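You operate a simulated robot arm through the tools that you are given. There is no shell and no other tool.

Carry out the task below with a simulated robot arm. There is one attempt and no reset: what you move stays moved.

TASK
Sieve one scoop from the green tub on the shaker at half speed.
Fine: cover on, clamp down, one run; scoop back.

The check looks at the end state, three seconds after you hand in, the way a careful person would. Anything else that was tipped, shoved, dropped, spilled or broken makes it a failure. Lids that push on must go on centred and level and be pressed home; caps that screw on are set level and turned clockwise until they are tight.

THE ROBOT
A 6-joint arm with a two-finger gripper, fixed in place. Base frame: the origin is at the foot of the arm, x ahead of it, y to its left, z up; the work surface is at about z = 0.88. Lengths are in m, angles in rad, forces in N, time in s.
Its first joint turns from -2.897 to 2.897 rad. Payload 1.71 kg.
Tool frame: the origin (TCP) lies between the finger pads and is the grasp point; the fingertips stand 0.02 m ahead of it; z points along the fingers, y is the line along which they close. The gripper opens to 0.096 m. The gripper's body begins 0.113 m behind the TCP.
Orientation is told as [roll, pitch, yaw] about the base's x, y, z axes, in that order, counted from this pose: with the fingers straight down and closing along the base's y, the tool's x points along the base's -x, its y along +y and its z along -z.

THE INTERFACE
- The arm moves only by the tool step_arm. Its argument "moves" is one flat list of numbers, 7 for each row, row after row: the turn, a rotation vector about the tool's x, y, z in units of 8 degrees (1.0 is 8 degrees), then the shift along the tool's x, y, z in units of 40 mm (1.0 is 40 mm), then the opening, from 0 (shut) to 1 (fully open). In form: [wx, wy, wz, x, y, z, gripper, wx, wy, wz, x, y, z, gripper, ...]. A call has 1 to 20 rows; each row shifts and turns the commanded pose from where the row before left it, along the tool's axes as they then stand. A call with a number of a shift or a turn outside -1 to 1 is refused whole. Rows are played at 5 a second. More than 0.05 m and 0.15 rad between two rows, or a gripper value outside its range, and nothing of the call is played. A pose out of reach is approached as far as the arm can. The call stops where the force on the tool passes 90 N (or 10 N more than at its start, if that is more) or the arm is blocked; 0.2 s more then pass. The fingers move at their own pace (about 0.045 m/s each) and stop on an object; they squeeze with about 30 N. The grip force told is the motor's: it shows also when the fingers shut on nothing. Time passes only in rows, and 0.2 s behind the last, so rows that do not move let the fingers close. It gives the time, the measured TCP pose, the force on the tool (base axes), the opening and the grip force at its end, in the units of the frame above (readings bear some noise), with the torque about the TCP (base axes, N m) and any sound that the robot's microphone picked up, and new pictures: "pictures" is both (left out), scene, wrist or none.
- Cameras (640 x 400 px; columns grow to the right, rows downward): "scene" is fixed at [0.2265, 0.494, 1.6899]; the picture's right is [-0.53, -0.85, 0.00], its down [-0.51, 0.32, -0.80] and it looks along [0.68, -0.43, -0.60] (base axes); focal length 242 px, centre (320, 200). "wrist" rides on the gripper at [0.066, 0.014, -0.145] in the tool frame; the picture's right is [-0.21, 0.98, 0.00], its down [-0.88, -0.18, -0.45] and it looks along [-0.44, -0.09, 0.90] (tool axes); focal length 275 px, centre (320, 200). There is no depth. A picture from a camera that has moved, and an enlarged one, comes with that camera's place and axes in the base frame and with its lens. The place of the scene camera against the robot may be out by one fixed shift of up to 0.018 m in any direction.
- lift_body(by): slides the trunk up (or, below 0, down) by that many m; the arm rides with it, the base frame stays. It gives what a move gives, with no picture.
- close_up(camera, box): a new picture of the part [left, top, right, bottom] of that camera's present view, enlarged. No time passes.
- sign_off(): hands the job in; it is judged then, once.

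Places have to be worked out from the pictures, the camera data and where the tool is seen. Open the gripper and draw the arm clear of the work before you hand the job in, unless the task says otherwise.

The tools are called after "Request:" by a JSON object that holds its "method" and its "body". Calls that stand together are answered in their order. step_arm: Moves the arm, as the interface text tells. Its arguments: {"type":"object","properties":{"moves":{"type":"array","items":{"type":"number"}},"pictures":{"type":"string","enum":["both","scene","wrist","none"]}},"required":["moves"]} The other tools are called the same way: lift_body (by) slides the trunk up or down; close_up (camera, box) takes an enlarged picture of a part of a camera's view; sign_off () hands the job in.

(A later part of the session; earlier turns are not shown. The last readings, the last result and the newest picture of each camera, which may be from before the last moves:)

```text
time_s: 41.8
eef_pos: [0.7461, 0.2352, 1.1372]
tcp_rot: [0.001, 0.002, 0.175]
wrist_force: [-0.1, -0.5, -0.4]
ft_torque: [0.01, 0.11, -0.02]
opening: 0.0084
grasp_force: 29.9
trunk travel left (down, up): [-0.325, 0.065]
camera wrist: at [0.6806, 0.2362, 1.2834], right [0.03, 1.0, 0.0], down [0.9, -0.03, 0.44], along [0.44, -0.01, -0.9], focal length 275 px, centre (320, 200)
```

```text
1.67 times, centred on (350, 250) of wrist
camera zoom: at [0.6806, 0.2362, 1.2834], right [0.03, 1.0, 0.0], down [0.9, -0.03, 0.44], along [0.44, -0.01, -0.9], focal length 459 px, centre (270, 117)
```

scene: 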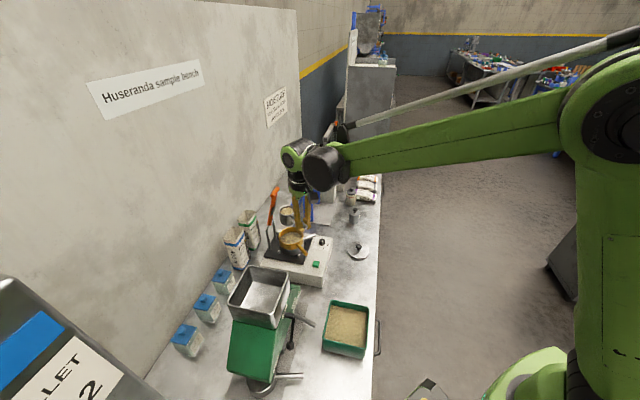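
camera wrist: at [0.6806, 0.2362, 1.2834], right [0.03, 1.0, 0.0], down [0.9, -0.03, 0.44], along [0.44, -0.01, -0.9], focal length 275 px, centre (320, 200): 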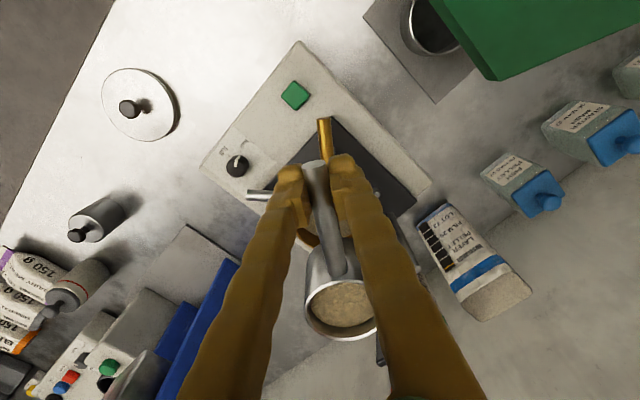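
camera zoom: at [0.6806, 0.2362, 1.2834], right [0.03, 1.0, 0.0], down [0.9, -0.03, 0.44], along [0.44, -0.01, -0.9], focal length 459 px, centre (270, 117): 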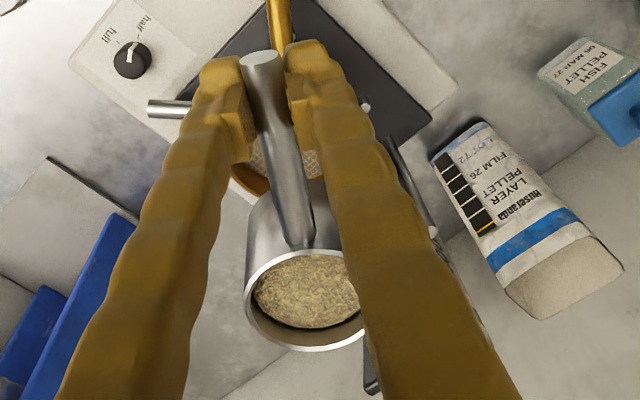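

Clear of the clamp. I lower the scoop to about 14 mm sweep clearance over the sieve rim and begin the roll slowly.

Request:
{"method": "step_arm", "body": {"moves": [0, 0, 0, 0, 0.0875, 0.6875, 0, 0, 0, 0, 0, 0.0875, 0.6875, 0, 0, 0, 0, 0, 0, 0, 0, 0, 0, 0, 0, 0, 0, 0], "pictures": "both"}}

Request:
{"method": "close_up", "body": {"camera": "scene", "box": [255, 170, 335, 260]}}

Request:
{"method": "close_up", "body": {"camera": "wrist", "box": [260, 130, 440, 370]}}

```text
time_s: 42.8
eef_pos: [0.7454, 0.2408, 1.0823]
tcp_rot: [0.001, 0.001, 0.175]
wrist_force: [-0.5, 0.6, -0.6]
ft_torque: [0.0, 0.06, 0.03]
opening: 0.0086
grasp_force: 30.3
trunk travel left (down, up): [-0.325, 0.065]
camera wrist: at [0.6795, 0.2431, 1.2288], right [0.03, 1.0, 0.0], down [0.9, -0.03, 0.44], along [0.44, -0.01, -0.9], focal length 275 px, centre (320, 200)
```

scene: 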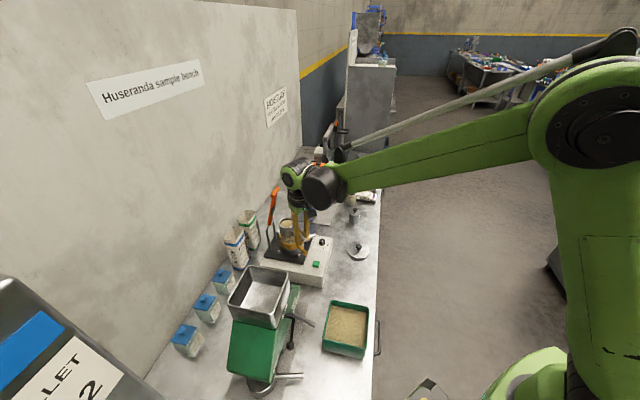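
wrist: 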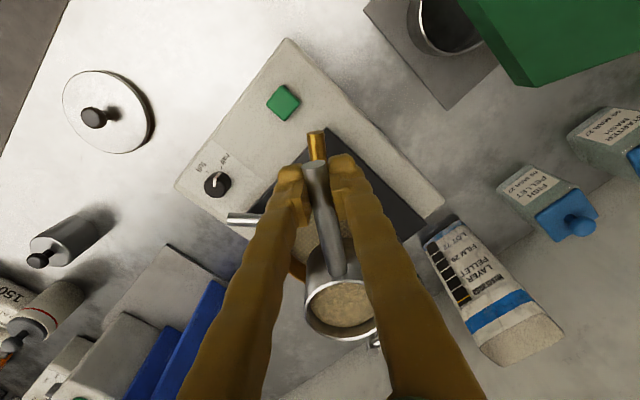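

```text
4.44 times, centred on (295, 215) of scene
camera zoom: at [0.2265, 0.494, 1.6899], right [-0.53, -0.85, 0.0], down [-0.51, 0.32, -0.8], along [0.68, -0.43, -0.6], focal length 1075 px, centre (431, 133)
```

zoom: 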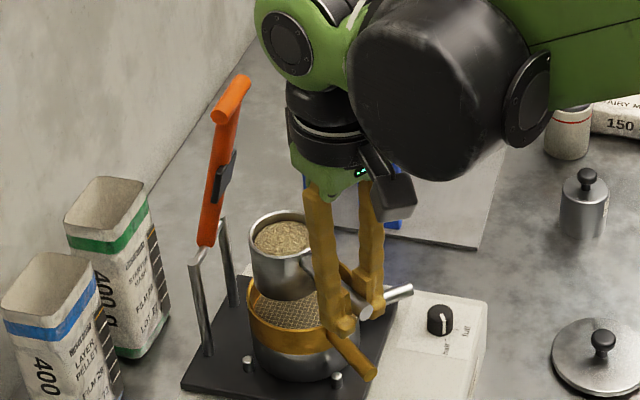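

```text
1.67 times, centred on (350, 250) of wrist
camera zoom: at [0.6795, 0.2431, 1.2288], right [0.03, 1.0, 0.0], down [0.9, -0.03, 0.44], along [0.44, -0.01, -0.9], focal length 459 px, centre (270, 117)
```

zoom: 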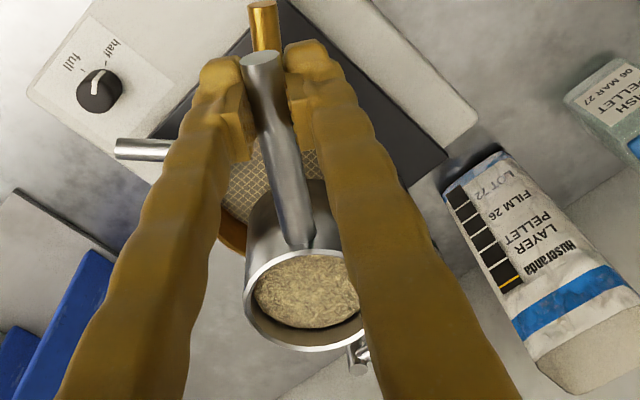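

The rim centre is actually about 10 mm above the grip axis; clearances still hold and the low lip stays within ±25 mm of the sieve centre. I roll to about 29° first and look.

Request:
{"method": "step_arm", "body": {"moves": [-0.6, 0, 0, 0, 0, 0, 0, -0.6, 0, 0, 0, 0, 0, 0, -0.6, 0, 0, 0, 0, 0, 0, -0.6, 0, 0, 0, 0, 0, 0, -0.6, 0, 0, 0, 0, 0, 0, -0.6, 0, 0, 0, 0, 0, 0, 0, 0, 0, 0, 0, 0, 0], "pictures": "both"}}

Request:
{"method": "close_up", "body": {"camera": "scene", "box": [255, 170, 335, 260]}}

Request:
{"method": "close_up", "body": {"camera": "wrist", "box": [260, 130, 440, 370]}}

```text
time_s: 44.4
eef_pos: [0.7468, 0.2412, 1.0811]
tcp_rot: [0.505, 0.001, 0.176]
wrist_force: [-0.6, 0.6, -0.9]
ft_torque: [0.0, 0.04, -0.01]
opening: 0.0082
grasp_force: 30.4
trunk travel left (down, up): [-0.325, 0.065]
camera wrist: at [0.692, 0.1725, 1.2167], right [0.05, 0.88, 0.47], down [0.93, -0.22, 0.3], along [0.37, 0.42, -0.83], focal length 275 px, centre (320, 200)
```

scene: 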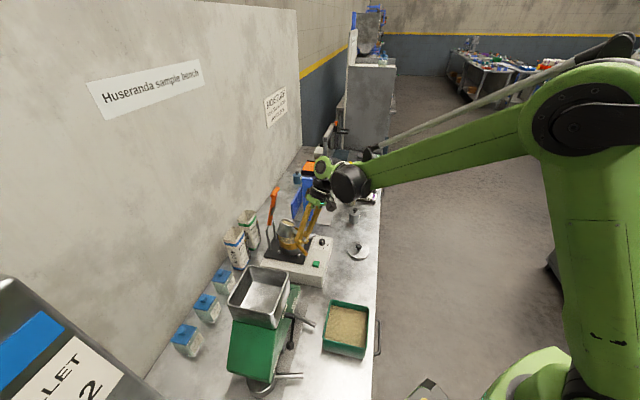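
wrist: 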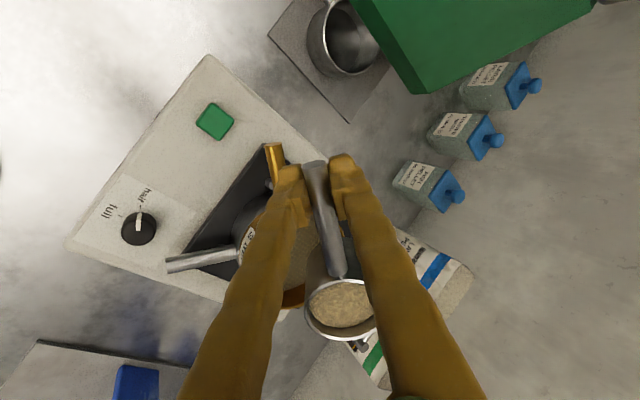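

```text
4.44 times, centred on (295, 215) of scene
camera zoom: at [0.2265, 0.494, 1.6899], right [-0.53, -0.85, 0.0], down [-0.51, 0.32, -0.8], along [0.68, -0.43, -0.6], focal length 1075 px, centre (431, 133)
```

zoom: 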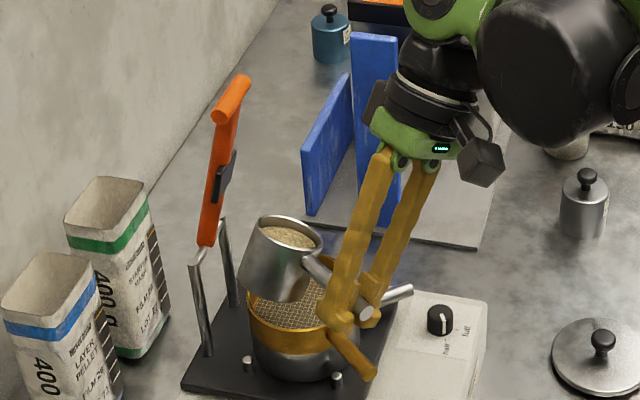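

```text
1.67 times, centred on (350, 250) of wrist
camera zoom: at [0.692, 0.1725, 1.2167], right [0.05, 0.88, 0.47], down [0.93, -0.22, 0.3], along [0.37, 0.42, -0.83], focal length 459 px, centre (270, 117)
```

zoom: 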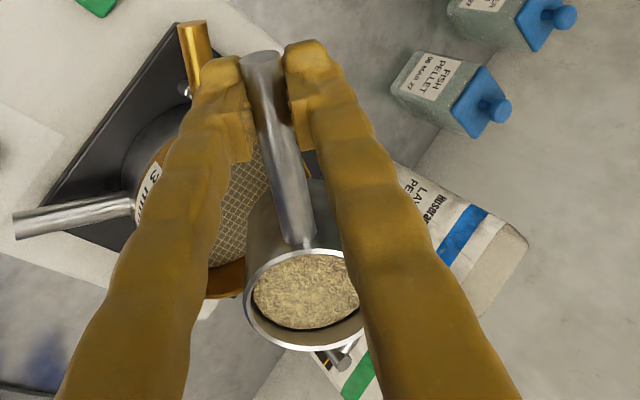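

The mouth is turning to face -y with no spill yet. I continue to about 58°.

Request:
{"method": "step_arm", "body": {"moves": [-0.6, 0, 0, 0, 0, 0, 0, -0.6, 0, 0, 0, 0, 0, 0, -0.6, 0, 0, 0, 0, 0, 0, -0.6, 0, 0, 0, 0, 0, 0, -0.6, 0, 0, 0, 0, 0, 0, -0.6, 0, 0, 0, 0, 0, 0, 0, 0, 0, 0, 0, 0, 0], "pictures": "both"}}

Request:
{"method": "close_up", "body": {"camera": "scene", "box": [255, 170, 335, 260]}}

Request:
{"method": "close_up", "body": {"camera": "wrist", "box": [220, 130, 440, 370]}}

```text
time_s: 46.0
eef_pos: [0.7463, 0.2422, 1.082]
tcp_rot: [1.009, 0.003, 0.176]
wrist_force: [-0.4, -0.2, -0.7]
ft_torque: [0.0, 0.02, 0.0]
opening: 0.0082
grasp_force: 29.6
trunk travel left (down, up): [-0.325, 0.065]
camera wrist: at [0.7018, 0.1165, 1.1723], right [0.11, 0.55, 0.83], down [0.95, -0.31, 0.08], along [0.3, 0.77, -0.56], focal length 275 px, centre (320, 200)
```

scene: 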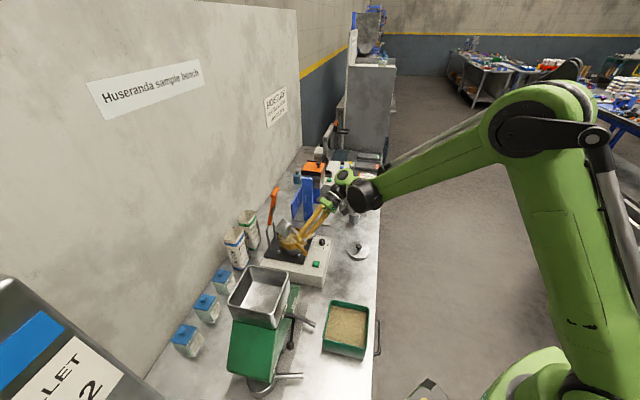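
wrist: 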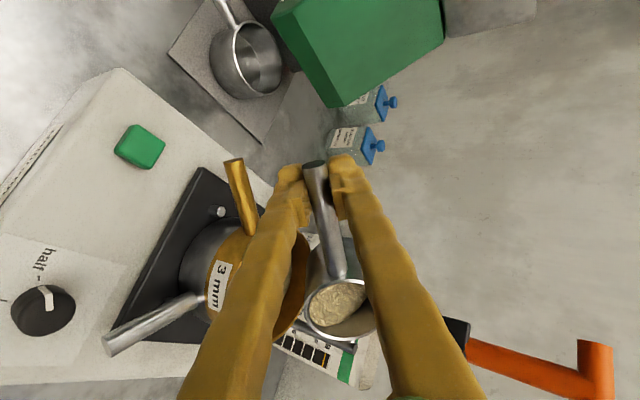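

```text
4.44 times, centred on (295, 215) of scene
camera zoom: at [0.2265, 0.494, 1.6899], right [-0.53, -0.85, 0.0], down [-0.51, 0.32, -0.8], along [0.68, -0.43, -0.6], focal length 1075 px, centre (431, 133)
```

zoom: 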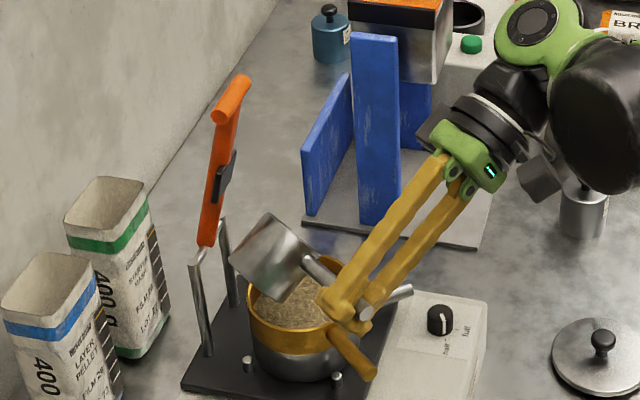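

```text
1.67 times, centred on (330, 250) of wrist
camera zoom: at [0.7018, 0.1165, 1.1723], right [0.11, 0.55, 0.83], down [0.95, -0.31, 0.08], along [0.3, 0.77, -0.56], focal length 459 px, centre (303, 117)
```

zoom: 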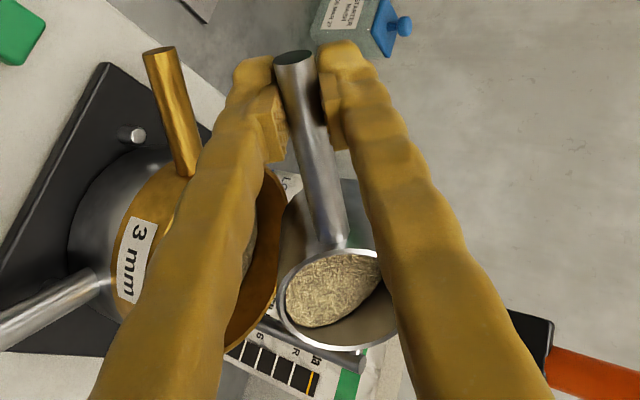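

Meal is falling into the sieve. I continue the roll to about 87°, then past 100° to empty the cup.

Request:
{"method": "step_arm", "body": {"moves": [-0.6, 0, 0, 0, 0, 0, 0, -0.6, 0, 0, 0, 0, 0, 0, -0.6, 0, 0, 0, 0, 0, 0, -0.6, 0, 0, 0, 0, 0, 0, -0.6, 0, 0, 0, 0, 0, 0, -0.6, 0, 0, 0, 0, 0, 0, 0, 0, 0, 0, 0, 0, 0], "pictures": "both"}}

Request:
{"method": "close_up", "body": {"camera": "scene", "box": [255, 170, 335, 260]}}

Request:
{"method": "close_up", "body": {"camera": "wrist", "box": [220, 130, 440, 370]}}

```text
time_s: 47.6
eef_pos: [0.746, 0.2413, 1.0816]
tcp_rot: [1.51, 0.003, 0.177]
wrist_force: [0.4, 0.8, -0.7]
ft_torque: [0.01, 0.07, 0.01]
opening: 0.0084
grasp_force: 30.1
trunk travel left (down, up): [-0.325, 0.065]
camera wrist: at [0.707, 0.0879, 1.1055], right [0.19, 0.09, 0.98], down [0.94, -0.29, -0.16], along [0.27, 0.95, -0.15], focal length 275 px, centre (320, 200)
```

scene: 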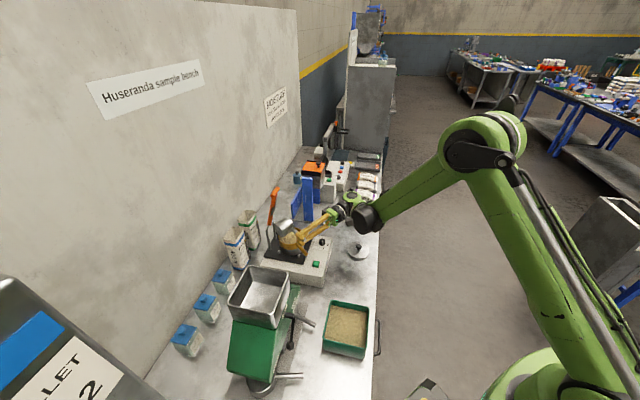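
wrist: 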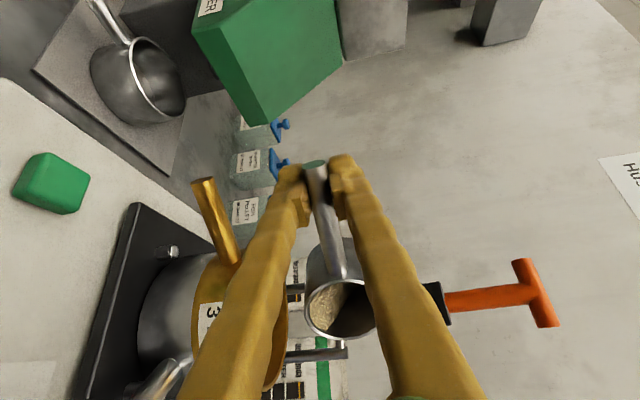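

```text
4.44 times, centred on (295, 215) of scene
camera zoom: at [0.2265, 0.494, 1.6899], right [-0.53, -0.85, 0.0], down [-0.51, 0.32, -0.8], along [0.68, -0.43, -0.6], focal length 1075 px, centre (431, 133)
```

zoom: 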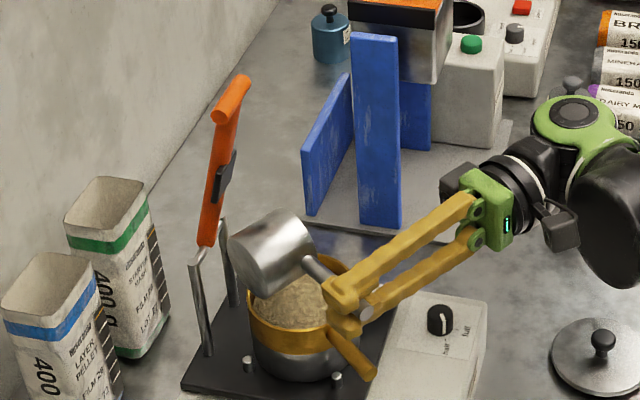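

```text
1.67 times, centred on (330, 250) of wrist
camera zoom: at [0.707, 0.0879, 1.1055], right [0.19, 0.09, 0.98], down [0.94, -0.29, -0.16], along [0.27, 0.95, -0.15], focal length 459 px, centre (303, 117)
```

zoom: 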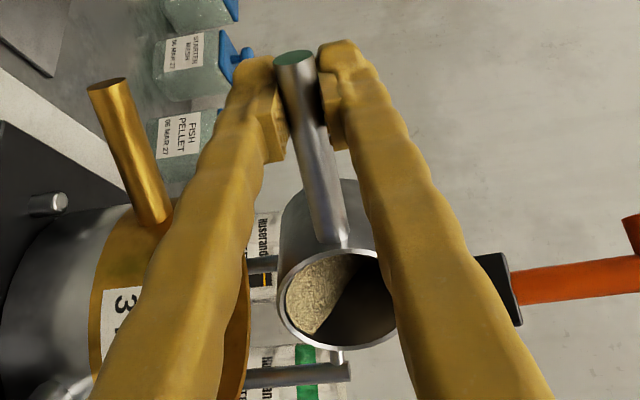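

Most has poured; about a quarter remains in the cup. I roll on to about 111° while rising slightly, then pause to let it empty.

Request:
{"method": "step_arm", "body": {"moves": [-0.6, 0, 0, 0, 0.1, 0, 0, -0.6, 0, 0, 0, 0.1, 0, 0, -0.6, 0, 0, 0, 0.1, 0, 0, -0.6, 0, 0, 0, 0.1, 0, 0, -0.6, 0, 0, 0, 0.1, 0, 0, 0, 0, 0, 0, 0, 0, 0, 0, 0, 0, 0, 0, 0, 0], "pictures": "both"}}

Request:
{"method": "close_up", "body": {"camera": "scene", "box": [255, 170, 335, 260]}}

Request:
{"method": "close_up", "body": {"camera": "wrist", "box": [220, 130, 440, 370]}}

```text
time_s: 49.2
eef_pos: [0.7458, 0.2396, 1.102]
tcp_rot: [1.93, 0.001, 0.175]
wrist_force: [-0.4, -0.1, -2.0]
ft_torque: [-0.02, 0.05, -0.01]
opening: 0.0085
grasp_force: 30.4
trunk travel left (down, up): [-0.325, 0.065]
camera wrist: at [0.7065, 0.0891, 1.0653], right [0.26, -0.3, 0.92], down [0.92, -0.19, -0.33], along [0.28, 0.93, 0.23], focal length 275 px, centre (320, 200)
```

scene: 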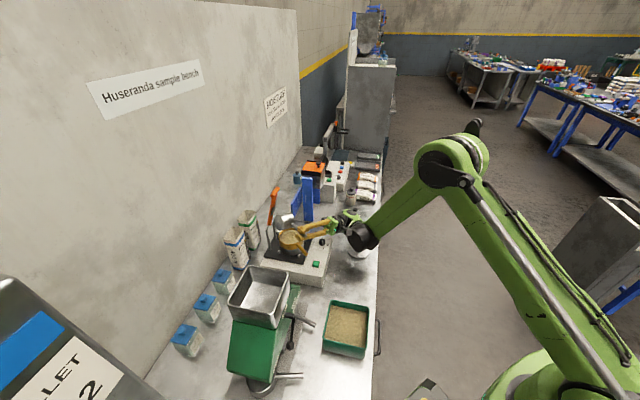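
wrist: 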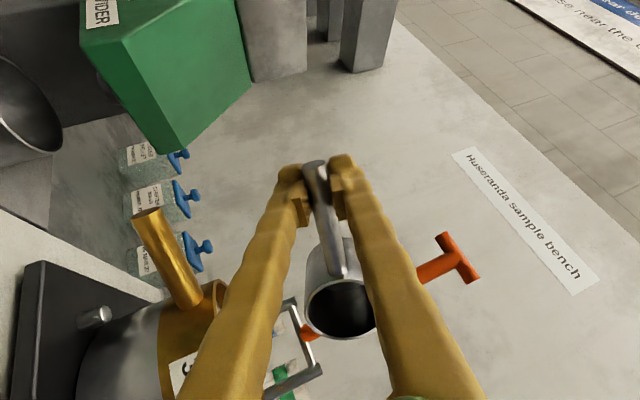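

```text
4.44 times, centred on (295, 215) of scene
camera zoom: at [0.2265, 0.494, 1.6899], right [-0.53, -0.85, 0.0], down [-0.51, 0.32, -0.8], along [0.68, -0.43, -0.6], focal length 1075 px, centre (431, 133)
```

zoom: 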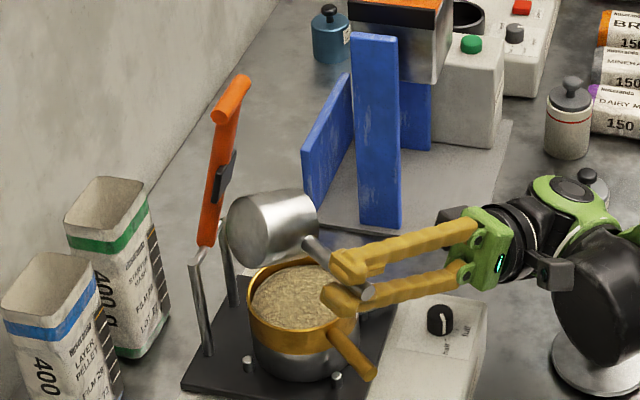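

```text
1.67 times, centred on (330, 250) of wrist
camera zoom: at [0.7065, 0.0891, 1.0653], right [0.26, -0.3, 0.92], down [0.92, -0.19, -0.33], along [0.28, 0.93, 0.23], focal length 459 px, centre (303, 117)
```

zoom: 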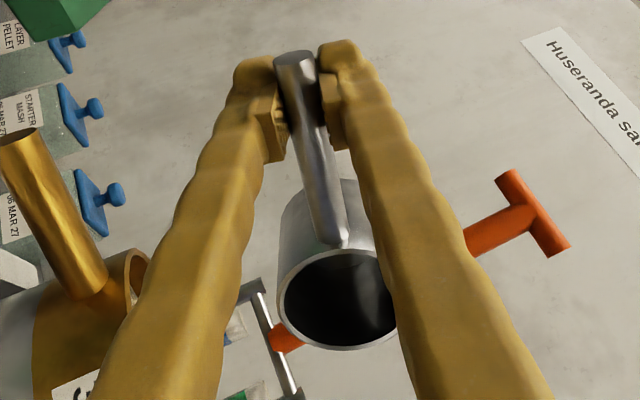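

The cup is empty and the sieve holds the meal, with nothing on the plate. I roll back level.

Request:
{"method": "step_arm", "body": {"moves": [0.92, 0, 0, 0, 0, 0, 0, 0.92, 0, 0, 0, 0, 0, 0, 0.92, 0, 0, 0, 0, 0, 0, 0.92, 0, 0, 0, 0, 0, 0, 0.92, 0, 0, 0, 0, 0, 0, 0.92, 0, 0, 0, 0, 0, 0, 0.92, 0, 0, 0, 0, 0, 0, 0.92, 0, 0, 0, 0, 0, 0, 0.92, 0, 0, 0, 0, 0, 0, 0.92, 0, 0, 0, 0, 0, 0, 0.92, 0, 0, 0, 0, 0, 0, 0.92, 0, 0, 0, 0, 0, 0, 0.92, 0, 0, 0, 0, 0, 0, 0.92, 0, 0, 0, 0, 0, 0, 0.94, 0, 0, 0, 0, 0, 0, 0, 0, 0, 0, 0, 0, 0], "pictures": "both"}}

Request:
{"method": "close_up", "body": {"camera": "scene", "box": [255, 190, 335, 280]}}

```text
time_s: 52.6
eef_pos: [0.7449, 0.2403, 1.1013]
tcp_rot: [-0.001, -0.001, 0.175]
wrist_force: [0.2, -0.1, -0.8]
ft_torque: [-0.07, 0.01, -0.05]
opening: 0.0086
grasp_force: 30.0
trunk travel left (down, up): [-0.325, 0.065]
camera wrist: at [0.6798, 0.2421, 1.248], right [0.03, 1.0, 0.0], down [0.9, -0.03, 0.44], along [0.44, -0.02, -0.9], focal length 275 px, centre (320, 200)
```

scene: 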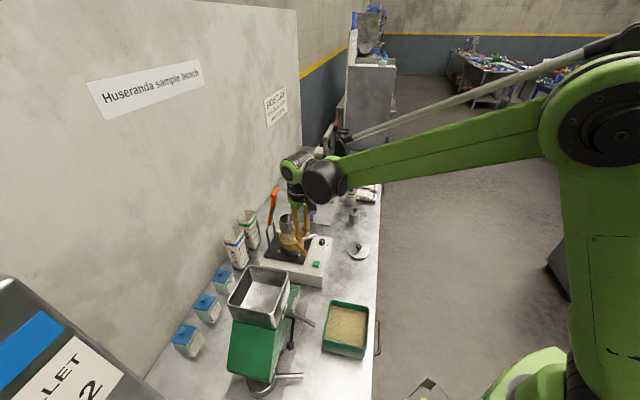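
wrist: 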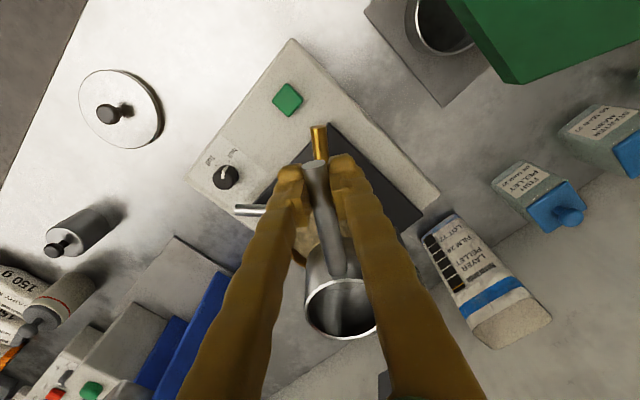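

```text
4.44 times, centred on (295, 235) of scene
camera zoom: at [0.2265, 0.494, 1.6899], right [-0.53, -0.85, 0.0], down [-0.51, 0.32, -0.8], along [0.68, -0.43, -0.6], focal length 1075 px, centre (431, 44)
```

zoom: 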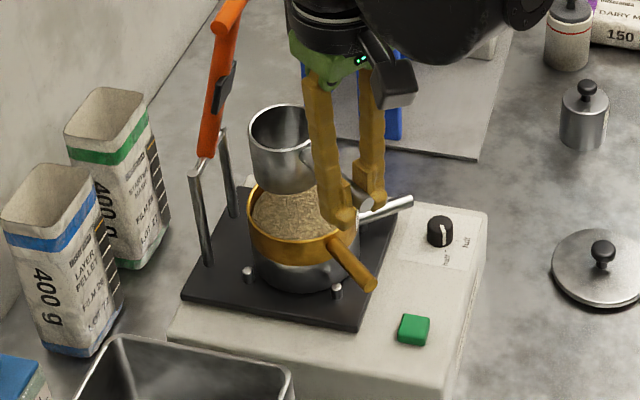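

All clear. I carry the empty scoop back over its original spot and yaw to +45°.

Request:
{"method": "step_arm", "body": {"moves": [0, 0, 0, 0.856, -0.507, 0, 0, 0, 0, 0, 0.856, -0.507, 0, 0, 0, 0, 0, 0.856, -0.507, 0, 0, 0, 0, 0, 0.856, -0.507, 0, 0, 0, 0, 0, 0.856, -0.507, 0, 0, 0, 0, 0, 0.856, -0.507, 0, 0, 0, 0, -0.878, 0, 0, 0, 0, 0, 0, -0.878, 0, 0, 0, 0, 0, 0, -0.878, 0, 0, 0, 0, 0, 0, -0.878, 0, 0, 0, 0, 0, 0, -0.878, 0, 0, 0, 0, 0, 0, 0, 0, 0, 0, 0], "pictures": "wrist"}}

```text
time_s: 55.2
eef_pos: [0.565, 0.0843, 1.1028]
tcp_rot: [0.0, 0.002, 0.789]
wrist_force: [-0.4, 0.6, -0.3]
ft_torque: [-0.02, 0.05, 0.01]
opening: 0.0085
grasp_force: 29.9
trunk travel left (down, up): [-0.325, 0.065]
camera wrist: at [0.5102, 0.0471, 1.2483], right [-0.55, 0.84, 0.0], down [0.75, 0.49, 0.44], along [0.37, 0.24, -0.9], focal length 275 px, centre (320, 200)
```

wrist: 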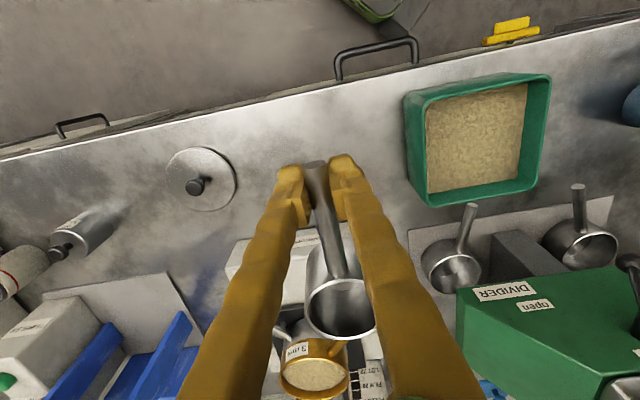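

I'm right above the original spot. I lower to the original grasp height (0.920) slowly at the end.

Request:
{"method": "step_arm", "body": {"moves": [0, 0, 0, 0, 0, 0.9, 0, 0, 0, 0, 0, 0, 0.9, 0, 0, 0, 0, 0, 0, 0.9, 0, 0, 0, 0, 0, 0, 0.9, 0, 0, 0, 0, 0, 0, 0.5, 0, 0, 0, 0, 0, 0, 0.3, 0, 0, 0, 0, 0, 0, 0.14, 0, 0, 0, 0, 0, 0, 0, 0], "pictures": "both"}}

```text
time_s: 57.0
eef_pos: [0.5649, 0.0833, 0.9196]
tcp_rot: [0.0, 0.003, 0.79]
wrist_force: [-0.3, -0.5, -1.1]
ft_torque: [-0.02, 0.05, -0.02]
opening: 0.0085
grasp_force: 29.9
trunk travel left (down, up): [-0.325, 0.065]
camera wrist: at [0.5099, 0.0469, 1.0668], right [-0.55, 0.84, 0.0], down [0.75, 0.49, 0.44], along [0.37, 0.24, -0.9], focal length 275 px, centre (320, 200)
```

scene: 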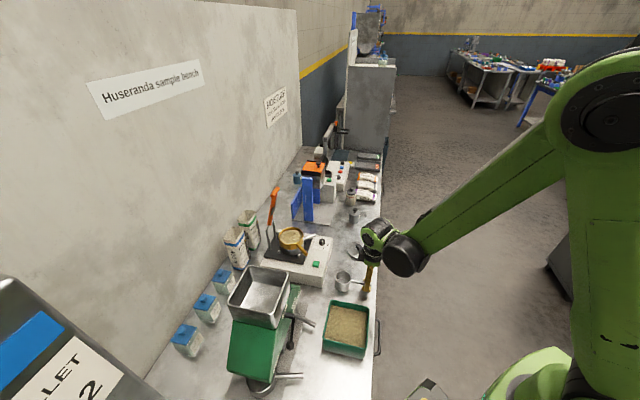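
wrist: 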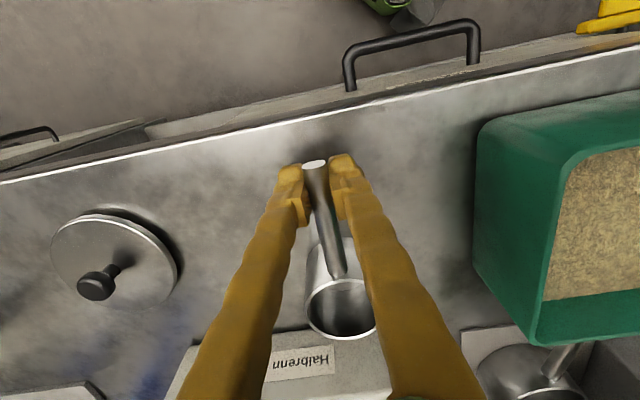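

No contact force yet, so I lower another 1.5 mm and check the force before releasing.

Request:
{"method": "step_arm", "body": {"moves": [0, 0, 0, 0, 0, 0.04, 0, 0, 0, 0, 0, 0, 0, 0], "pictures": "none"}}

```text
time_s: 57.6
eef_pos: [0.5643, 0.0838, 0.9201]
tcp_rot: [0.001, 0.002, 0.789]
wrist_force: [1.9, -1.3, 11.8]
ft_torque: [0.54, -0.51, -0.17]
opening: 0.0085
grasp_force: 29.2
trunk travel left (down, up): [-0.325, 0.065]
```

The scoop's bottom is on the table (11.8 N upward). I open the gripper to release and rise.

Request:
{"method": "step_arm", "body": {"moves": [0, 0, 0, 0, 0, -0.03, 0, 0, 0, 0, 0, 0, 0, 0.3, 0, 0, 0, 0, 0, 0, 0.5, 0, 0, 0, 0, 0, 0, 0.5, 0, 0, 0, 0, 0, -0.5, 0.5, 0, 0, 0, 0, 0, -0.9, 0.5, 0, 0, 0, 0, 0, -0.9, 0.5, 0, 0, 0, 0, 0, -0.9, 0.5, 0, 0, 0, 0, 0, -0.9, 0.5, 0, 0, 0, 0, 0, 0, 0.5], "pictures": "both"}}

Request:
{"method": "close_up", "body": {"camera": "wrist", "box": [140, 60, 440, 260]}}

Request:
{"method": "close_up", "body": {"camera": "scene", "box": [290, 210, 400, 300]}}

```text
time_s: 59.8
eef_pos: [0.564, 0.0832, 1.0842]
tcp_rot: [-0.002, -0.001, 0.79]
wrist_force: [0.2, 0.2, 0.8]
ft_torque: [0.01, -0.04, -0.03]
opening: 0.0481
grasp_force: 0.0
trunk travel left (down, up): [-0.325, 0.065]
camera wrist: at [0.5093, 0.046, 1.2312], right [-0.55, 0.84, 0.0], down [0.75, 0.49, 0.44], along [0.37, 0.24, -0.9], focal length 275 px, centre (320, 200)
```

scene: 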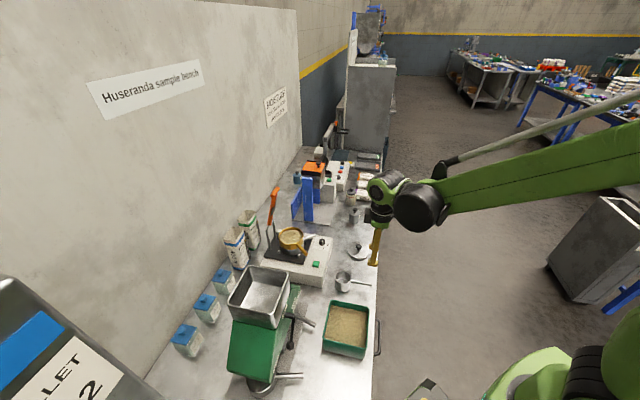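
wrist: 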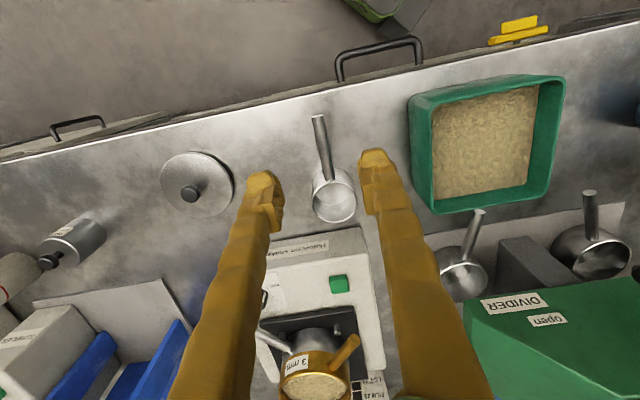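

```text
2.00 times, centred on (290, 160) of wrist
camera zoom: at [0.5093, 0.046, 1.2312], right [-0.55, 0.84, 0.0], down [0.75, 0.49, 0.44], along [0.37, 0.24, -0.9], focal length 551 px, centre (380, 280)
```

zoom: 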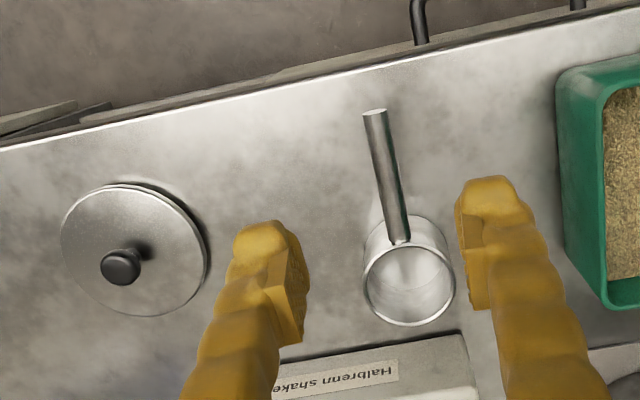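

```text
4.44 times, centred on (345, 255) of scene
camera zoom: at [0.2265, 0.494, 1.6899], right [-0.53, -0.85, 0.0], down [-0.51, 0.32, -0.8], along [0.68, -0.43, -0.6], focal length 1075 px, centre (209, -44)
```

zoom: 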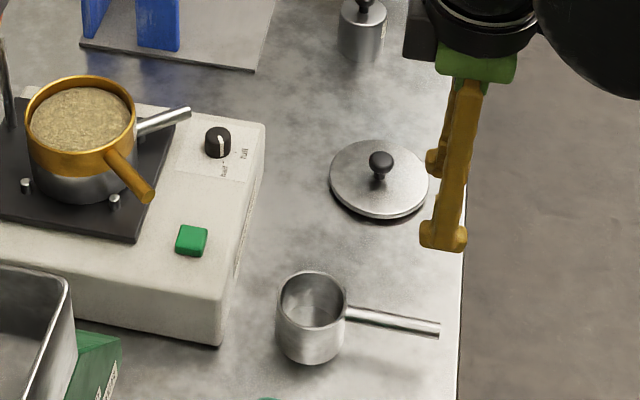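

The scoop is back at its place, level. Now the cover: its knob is at (0.725, -0.011, top ≈ 0.911). Because the open clamp handle leans over the sieve, I'll carry the cover with the gripper leaning about 20° toward the front; I move over it and take that tilt.

Request:
{"method": "step_arm", "body": {"moves": [0, 0, 0, -0.2315, -0.9055, 0, 0.5, 0, 0, 0, -0.2315, -0.9055, 0, 0.5, 0, 0, 0, -0.2315, -0.9055, 0, 0.5, 0, 0, 0, -0.2315, -0.9055, 0, 0.5, 0, 0, 0, -0.2315, -0.9055, 0, 0.5, 0, -0.833, 0, 0, 0, 0, 0.5, 0, -0.833, 0, 0, 0, 0, 0.5, 0, -0.833, 0, 0, 0, 0, 0.5, 0, 0, 0, 0, 0, 0, 0.5], "pictures": "both"}}

Request:
{"method": "close_up", "body": {"camera": "wrist", "box": [240, 100, 400, 240]}}

Request:
{"method": "close_up", "body": {"camera": "scene", "box": [330, 210, 390, 270]}}

```text
time_s: 61.8
eef_pos: [0.7256, -0.011, 1.0847]
tcp_rot: [-0.001, -0.351, 0.788]
wrist_force: [0.7, -0.4, 0.7]
ft_torque: [0.02, -0.05, 0.0]
opening: 0.0481
grasp_force: 0.1
trunk travel left (down, up): [-0.325, 0.065]
camera wrist: at [0.6385, -0.0808, 1.199], right [-0.56, 0.83, 0.07], down [0.6, 0.35, 0.72], along [0.57, 0.44, -0.69], focal length 275 px, centre (320, 200)
```

scene: 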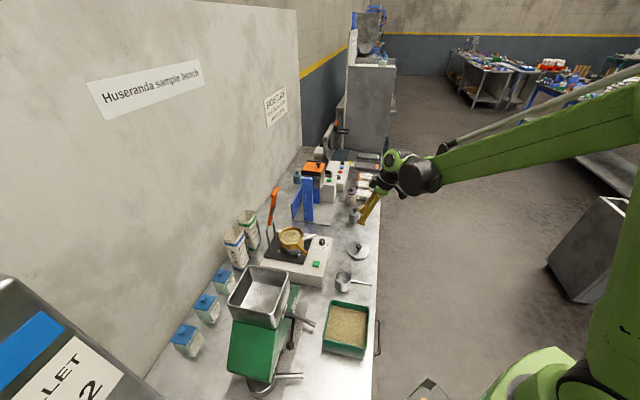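
wrist: 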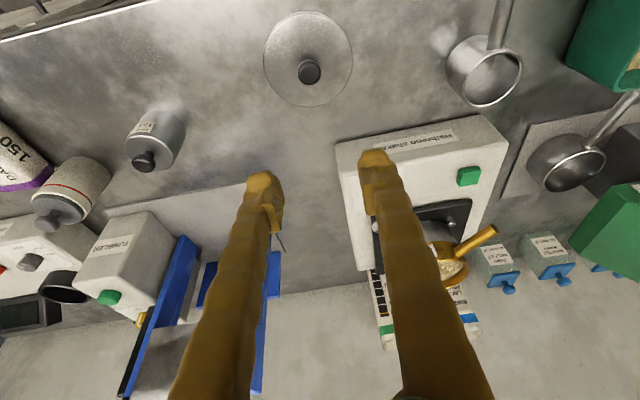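

```text
2.86 times, centred on (320, 170) of wrist
camera zoom: at [0.6385, -0.0808, 1.199], right [-0.56, 0.83, 0.07], down [0.6, 0.35, 0.72], along [0.57, 0.44, -0.69], focal length 786 px, centre (320, 286)
```

zoom: 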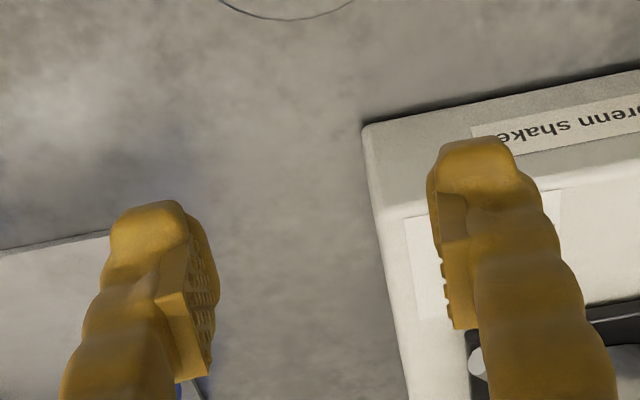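

```text
6.67 times, centred on (360, 240) of scene
camera zoom: at [0.2265, 0.494, 1.6899], right [-0.53, -0.85, 0.0], down [-0.51, 0.32, -0.8], along [0.68, -0.43, -0.6], focal length 1612 px, centre (53, -67)
```

zoom: 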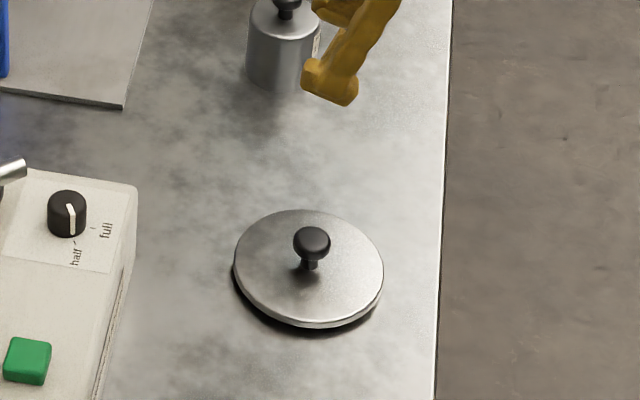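

The cover is a 95 mm disc with a mushroom knob, and its underside seems to have an inset lip. I lower toward the knob in the tilted pose and check alignment at z ≈ 0.95.

Request:
{"method": "step_arm", "body": {"moves": [0, 0, 0, 0.307, 0, 0.784, 0.5, 0, 0, 0, 0.307, 0, 0.784, 0.5, 0, 0, 0, 0.307, 0, 0.784, 0.5, 0, 0, 0, 0.307, 0, 0.784, 0.5, 0, 0, 0, 0, 0, 0, 0.5], "pictures": "both"}}

Request:
{"method": "close_up", "body": {"camera": "wrist", "box": [220, 80, 420, 240]}}

Request:
{"method": "close_up", "body": {"camera": "scene", "box": [330, 210, 390, 270]}}

```text
time_s: 63.0
eef_pos: [0.7237, -0.0145, 0.9496]
tcp_rot: [0.001, -0.349, 0.788]
wrist_force: [0.9, 0.5, 0.1]
ft_torque: [-0.02, 0.03, 0.04]
opening: 0.0483
grasp_force: 0.1
trunk travel left (down, up): [-0.325, 0.065]
camera wrist: at [0.6367, -0.0833, 1.0635], right [-0.56, 0.83, 0.07], down [0.61, 0.35, 0.72], along [0.57, 0.44, -0.69], focal length 275 px, centre (320, 200)
```

scene: 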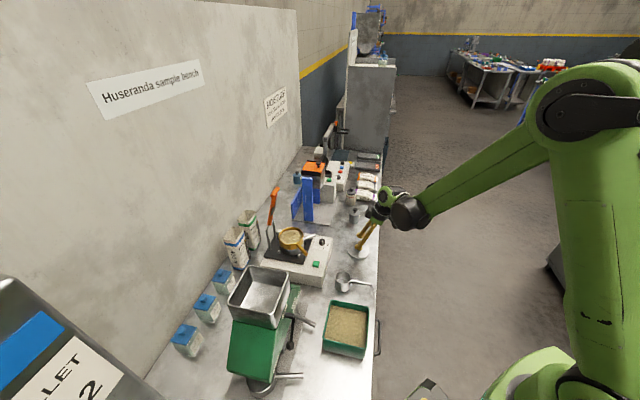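
wrist: 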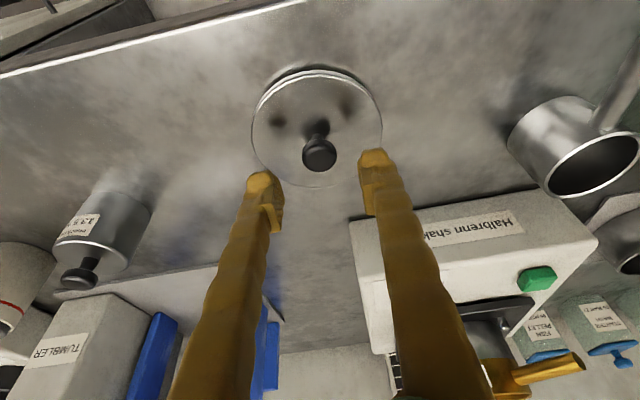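

```text
2.50 times, centred on (320, 160) of wrist
camera zoom: at [0.6367, -0.0833, 1.0635], right [-0.56, 0.83, 0.07], down [0.61, 0.35, 0.72], along [0.57, 0.44, -0.69], focal length 688 px, centre (320, 300)
```

zoom: 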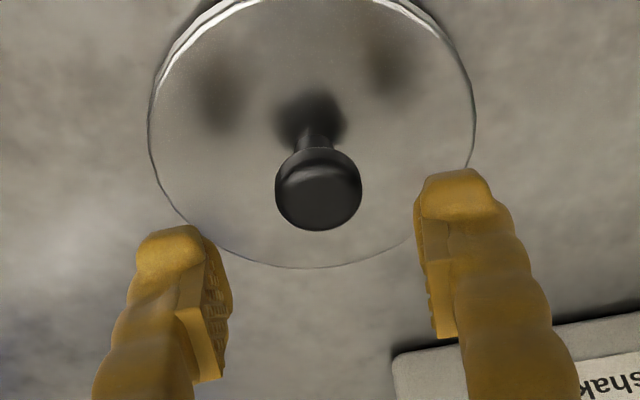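

```text
6.67 times, centred on (360, 240) of scene
camera zoom: at [0.2265, 0.494, 1.6899], right [-0.53, -0.85, 0.0], down [-0.51, 0.32, -0.8], along [0.68, -0.43, -0.6], focal length 1612 px, centre (53, -67)
```

zoom: 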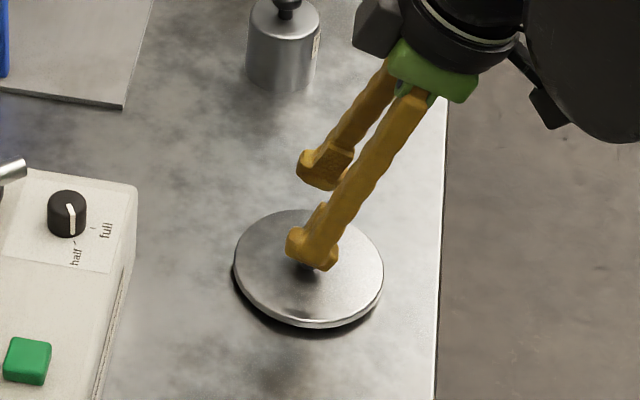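

I take an enlarged look at the whole cover to fix the knob's height and centre before descending.

Request:
{"method": "close_up", "body": {"camera": "wrist", "box": [240, 50, 400, 200]}}

Request:
{"method": "close_up", "body": {"camera": "scene", "box": [340, 225, 376, 265]}}

```text
2.67 times, centred on (320, 125) of wrist
camera zoom: at [0.6367, -0.0833, 1.0635], right [-0.56, 0.83, 0.07], down [0.61, 0.35, 0.72], along [0.57, 0.44, -0.69], focal length 734 px, centre (320, 400)
```

zoom: 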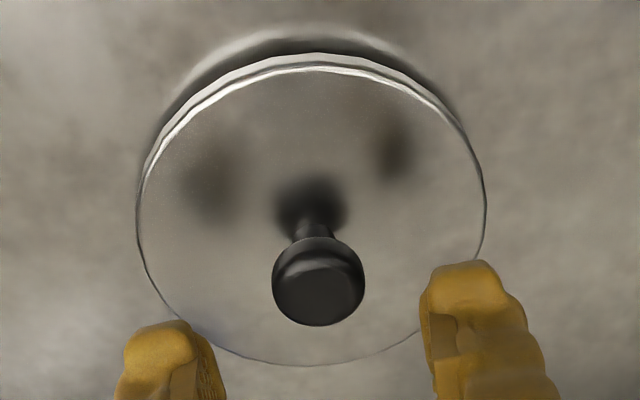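

```text
10.00 times, centred on (358, 245) of scene
camera zoom: at [0.2265, 0.494, 1.6899], right [-0.53, -0.85, 0.0], down [-0.51, 0.32, -0.8], along [0.68, -0.43, -0.6], focal length 2418 px, centre (-60, -250)
```

zoom: 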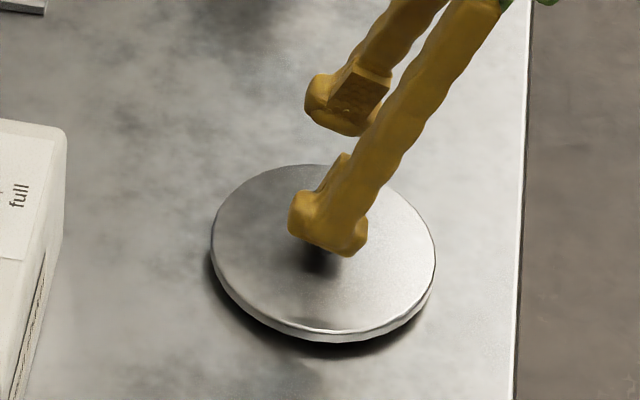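

Now it resolves: cover centre (0.7257, -0.0105), disc top z ≈ 0.892, knob head centre z ≈ 0.912. I lower so the pads straddle the head with the tips just clear of the disc, and close.

Request:
{"method": "step_arm", "body": {"moves": [0, 0, 0, 0.1075, 0.02, 0.381, 0.5, 0, 0, 0, 0.1075, 0.02, 0.381, 0.5, 0, 0, 0, 0, 0, 0, 0.5, 0, 0, 0, 0, 0, 0, 0, 0, 0, 0, 0, 0, 0, 0, 0, 0, 0, 0, 0, 0, 0, 0, 0, 0, 0, 0, 0, 0], "pictures": "both"}}

Request:
{"method": "close_up", "body": {"camera": "wrist", "box": [230, 80, 410, 240]}}

Request:
{"method": "close_up", "body": {"camera": "scene", "box": [340, 215, 380, 265]}}

```text
time_s: 64.6
eef_pos: [0.7237, -0.0103, 0.9173]
tcp_rot: [0.001, -0.346, 0.788]
wrist_force: [-0.5, 0.0, 0.0]
ft_torque: [-0.01, -0.01, -0.01]
opening: 0.0196
grasp_force: 30.1
trunk travel left (down, up): [-0.325, 0.065]
camera wrist: at [0.6368, -0.08, 1.0326], right [-0.56, 0.83, 0.07], down [0.61, 0.35, 0.72], along [0.57, 0.44, -0.69], focal length 275 px, centre (320, 200)
```

scene: 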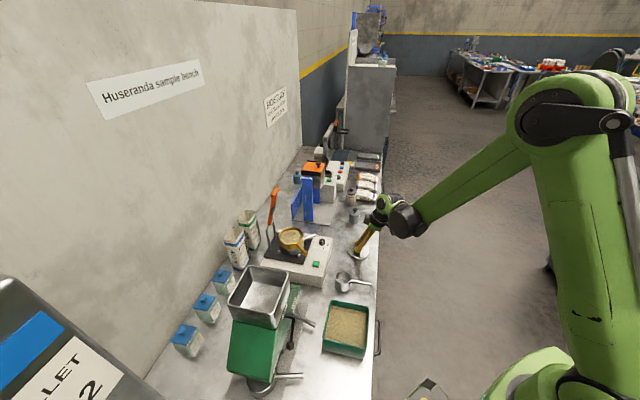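
wrist: 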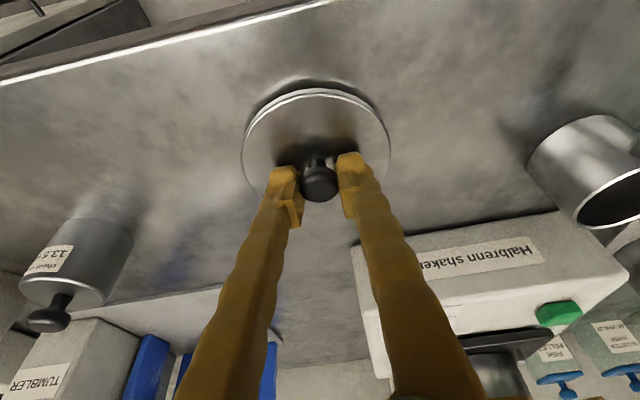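

```text
2.50 times, centred on (320, 160) of wrist
camera zoom: at [0.6368, -0.08, 1.0326], right [-0.56, 0.83, 0.07], down [0.61, 0.35, 0.72], along [0.57, 0.44, -0.69], focal length 688 px, centre (320, 300)
```

zoom: 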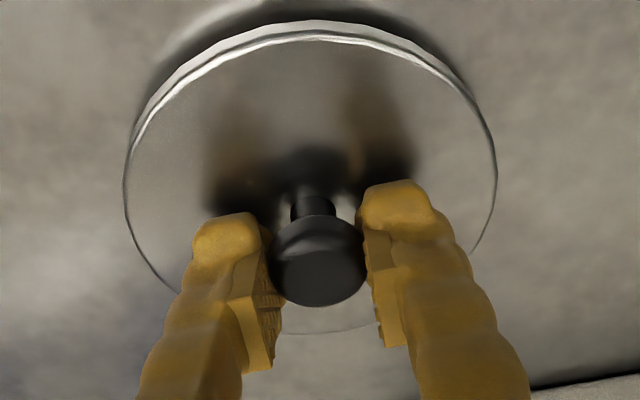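

```text
8.00 times, centred on (360, 240) of scene
camera zoom: at [0.2265, 0.494, 1.6899], right [-0.53, -0.85, 0.0], down [-0.51, 0.32, -0.8], along [0.68, -0.43, -0.6], focal length 1934 px, centre (0, -120)
```

zoom: 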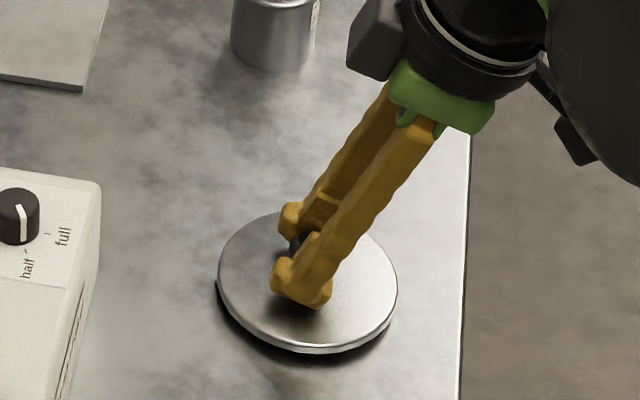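

The knob is gripped (19.6 mm, 30 N). I lift straight up about 0.18 m keeping the tilt, and check that the cover hangs level.

Request:
{"method": "step_arm", "body": {"moves": [0, 0, 0, -0.06, 0, -0.172, 0, 0, 0, 0, -0.3, 0, -0.82, 0, 0, 0, 0, -0.3, 0, -0.82, 0, 0, 0, 0, -0.3, 0, -0.82, 0, 0, 0, 0, -0.3, 0, -0.82, 0, 0, 0, 0, -0.3, 0, -0.82, 0, 0, 0, 0, 0, 0, 0, 0], "pictures": "both"}}

Request:
{"method": "close_up", "body": {"camera": "wrist", "box": [230, 80, 410, 240]}}

Request:
{"method": "close_up", "body": {"camera": "scene", "box": [330, 180, 390, 250]}}

```text
time_s: 66.2
eef_pos: [0.7238, -0.0091, 1.0994]
tcp_rot: [0.0, -0.347, 0.789]
wrist_force: [-0.6, 0.6, -0.9]
ft_torque: [0.0, 0.02, -0.05]
opening: 0.0193
grasp_force: 29.5
trunk travel left (down, up): [-0.325, 0.065]
camera wrist: at [0.6369, -0.0793, 1.2147], right [-0.56, 0.83, 0.07], down [0.6, 0.35, 0.72], along [0.57, 0.44, -0.69], focal length 275 px, centre (320, 200)
```

scene: 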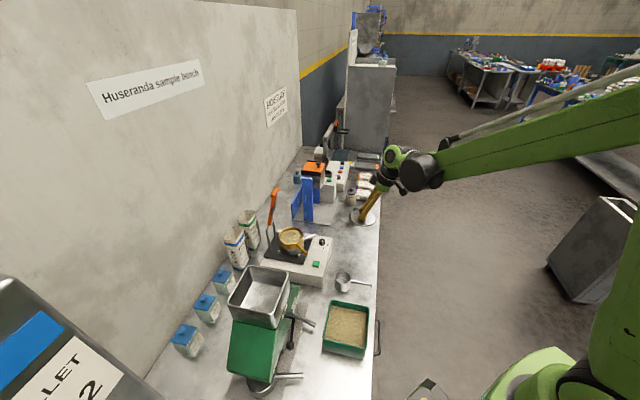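
wrist: 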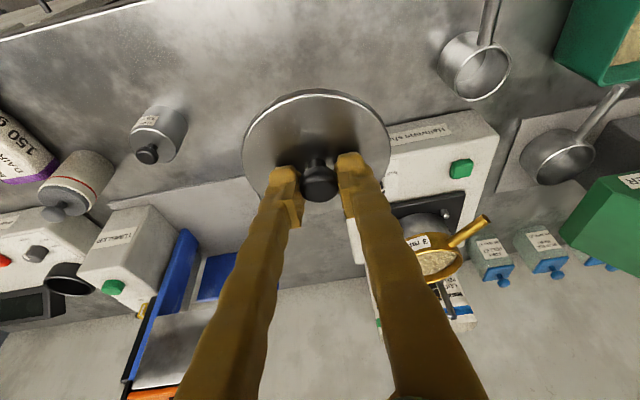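

```text
2.50 times, centred on (320, 160) of wrist
camera zoom: at [0.6369, -0.0793, 1.2147], right [-0.56, 0.83, 0.07], down [0.6, 0.35, 0.72], along [0.57, 0.44, -0.69], focal length 688 px, centre (320, 300)
```

zoom: 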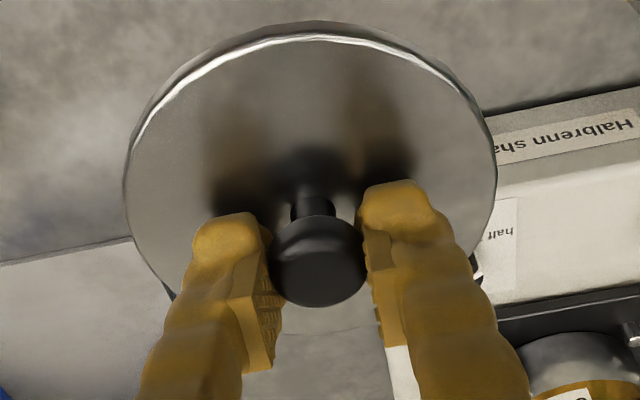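

```text
5.71 times, centred on (360, 215) of scene
camera zoom: at [0.2265, 0.494, 1.6899], right [-0.53, -0.85, 0.0], down [-0.51, 0.32, -0.8], along [0.68, -0.43, -0.6], focal length 1382 px, centre (91, 114)
```

zoom: 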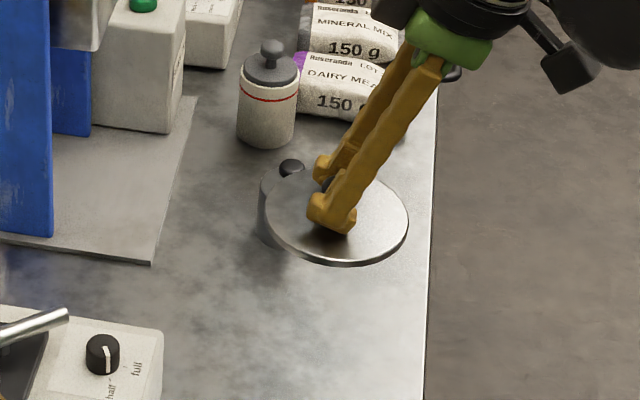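

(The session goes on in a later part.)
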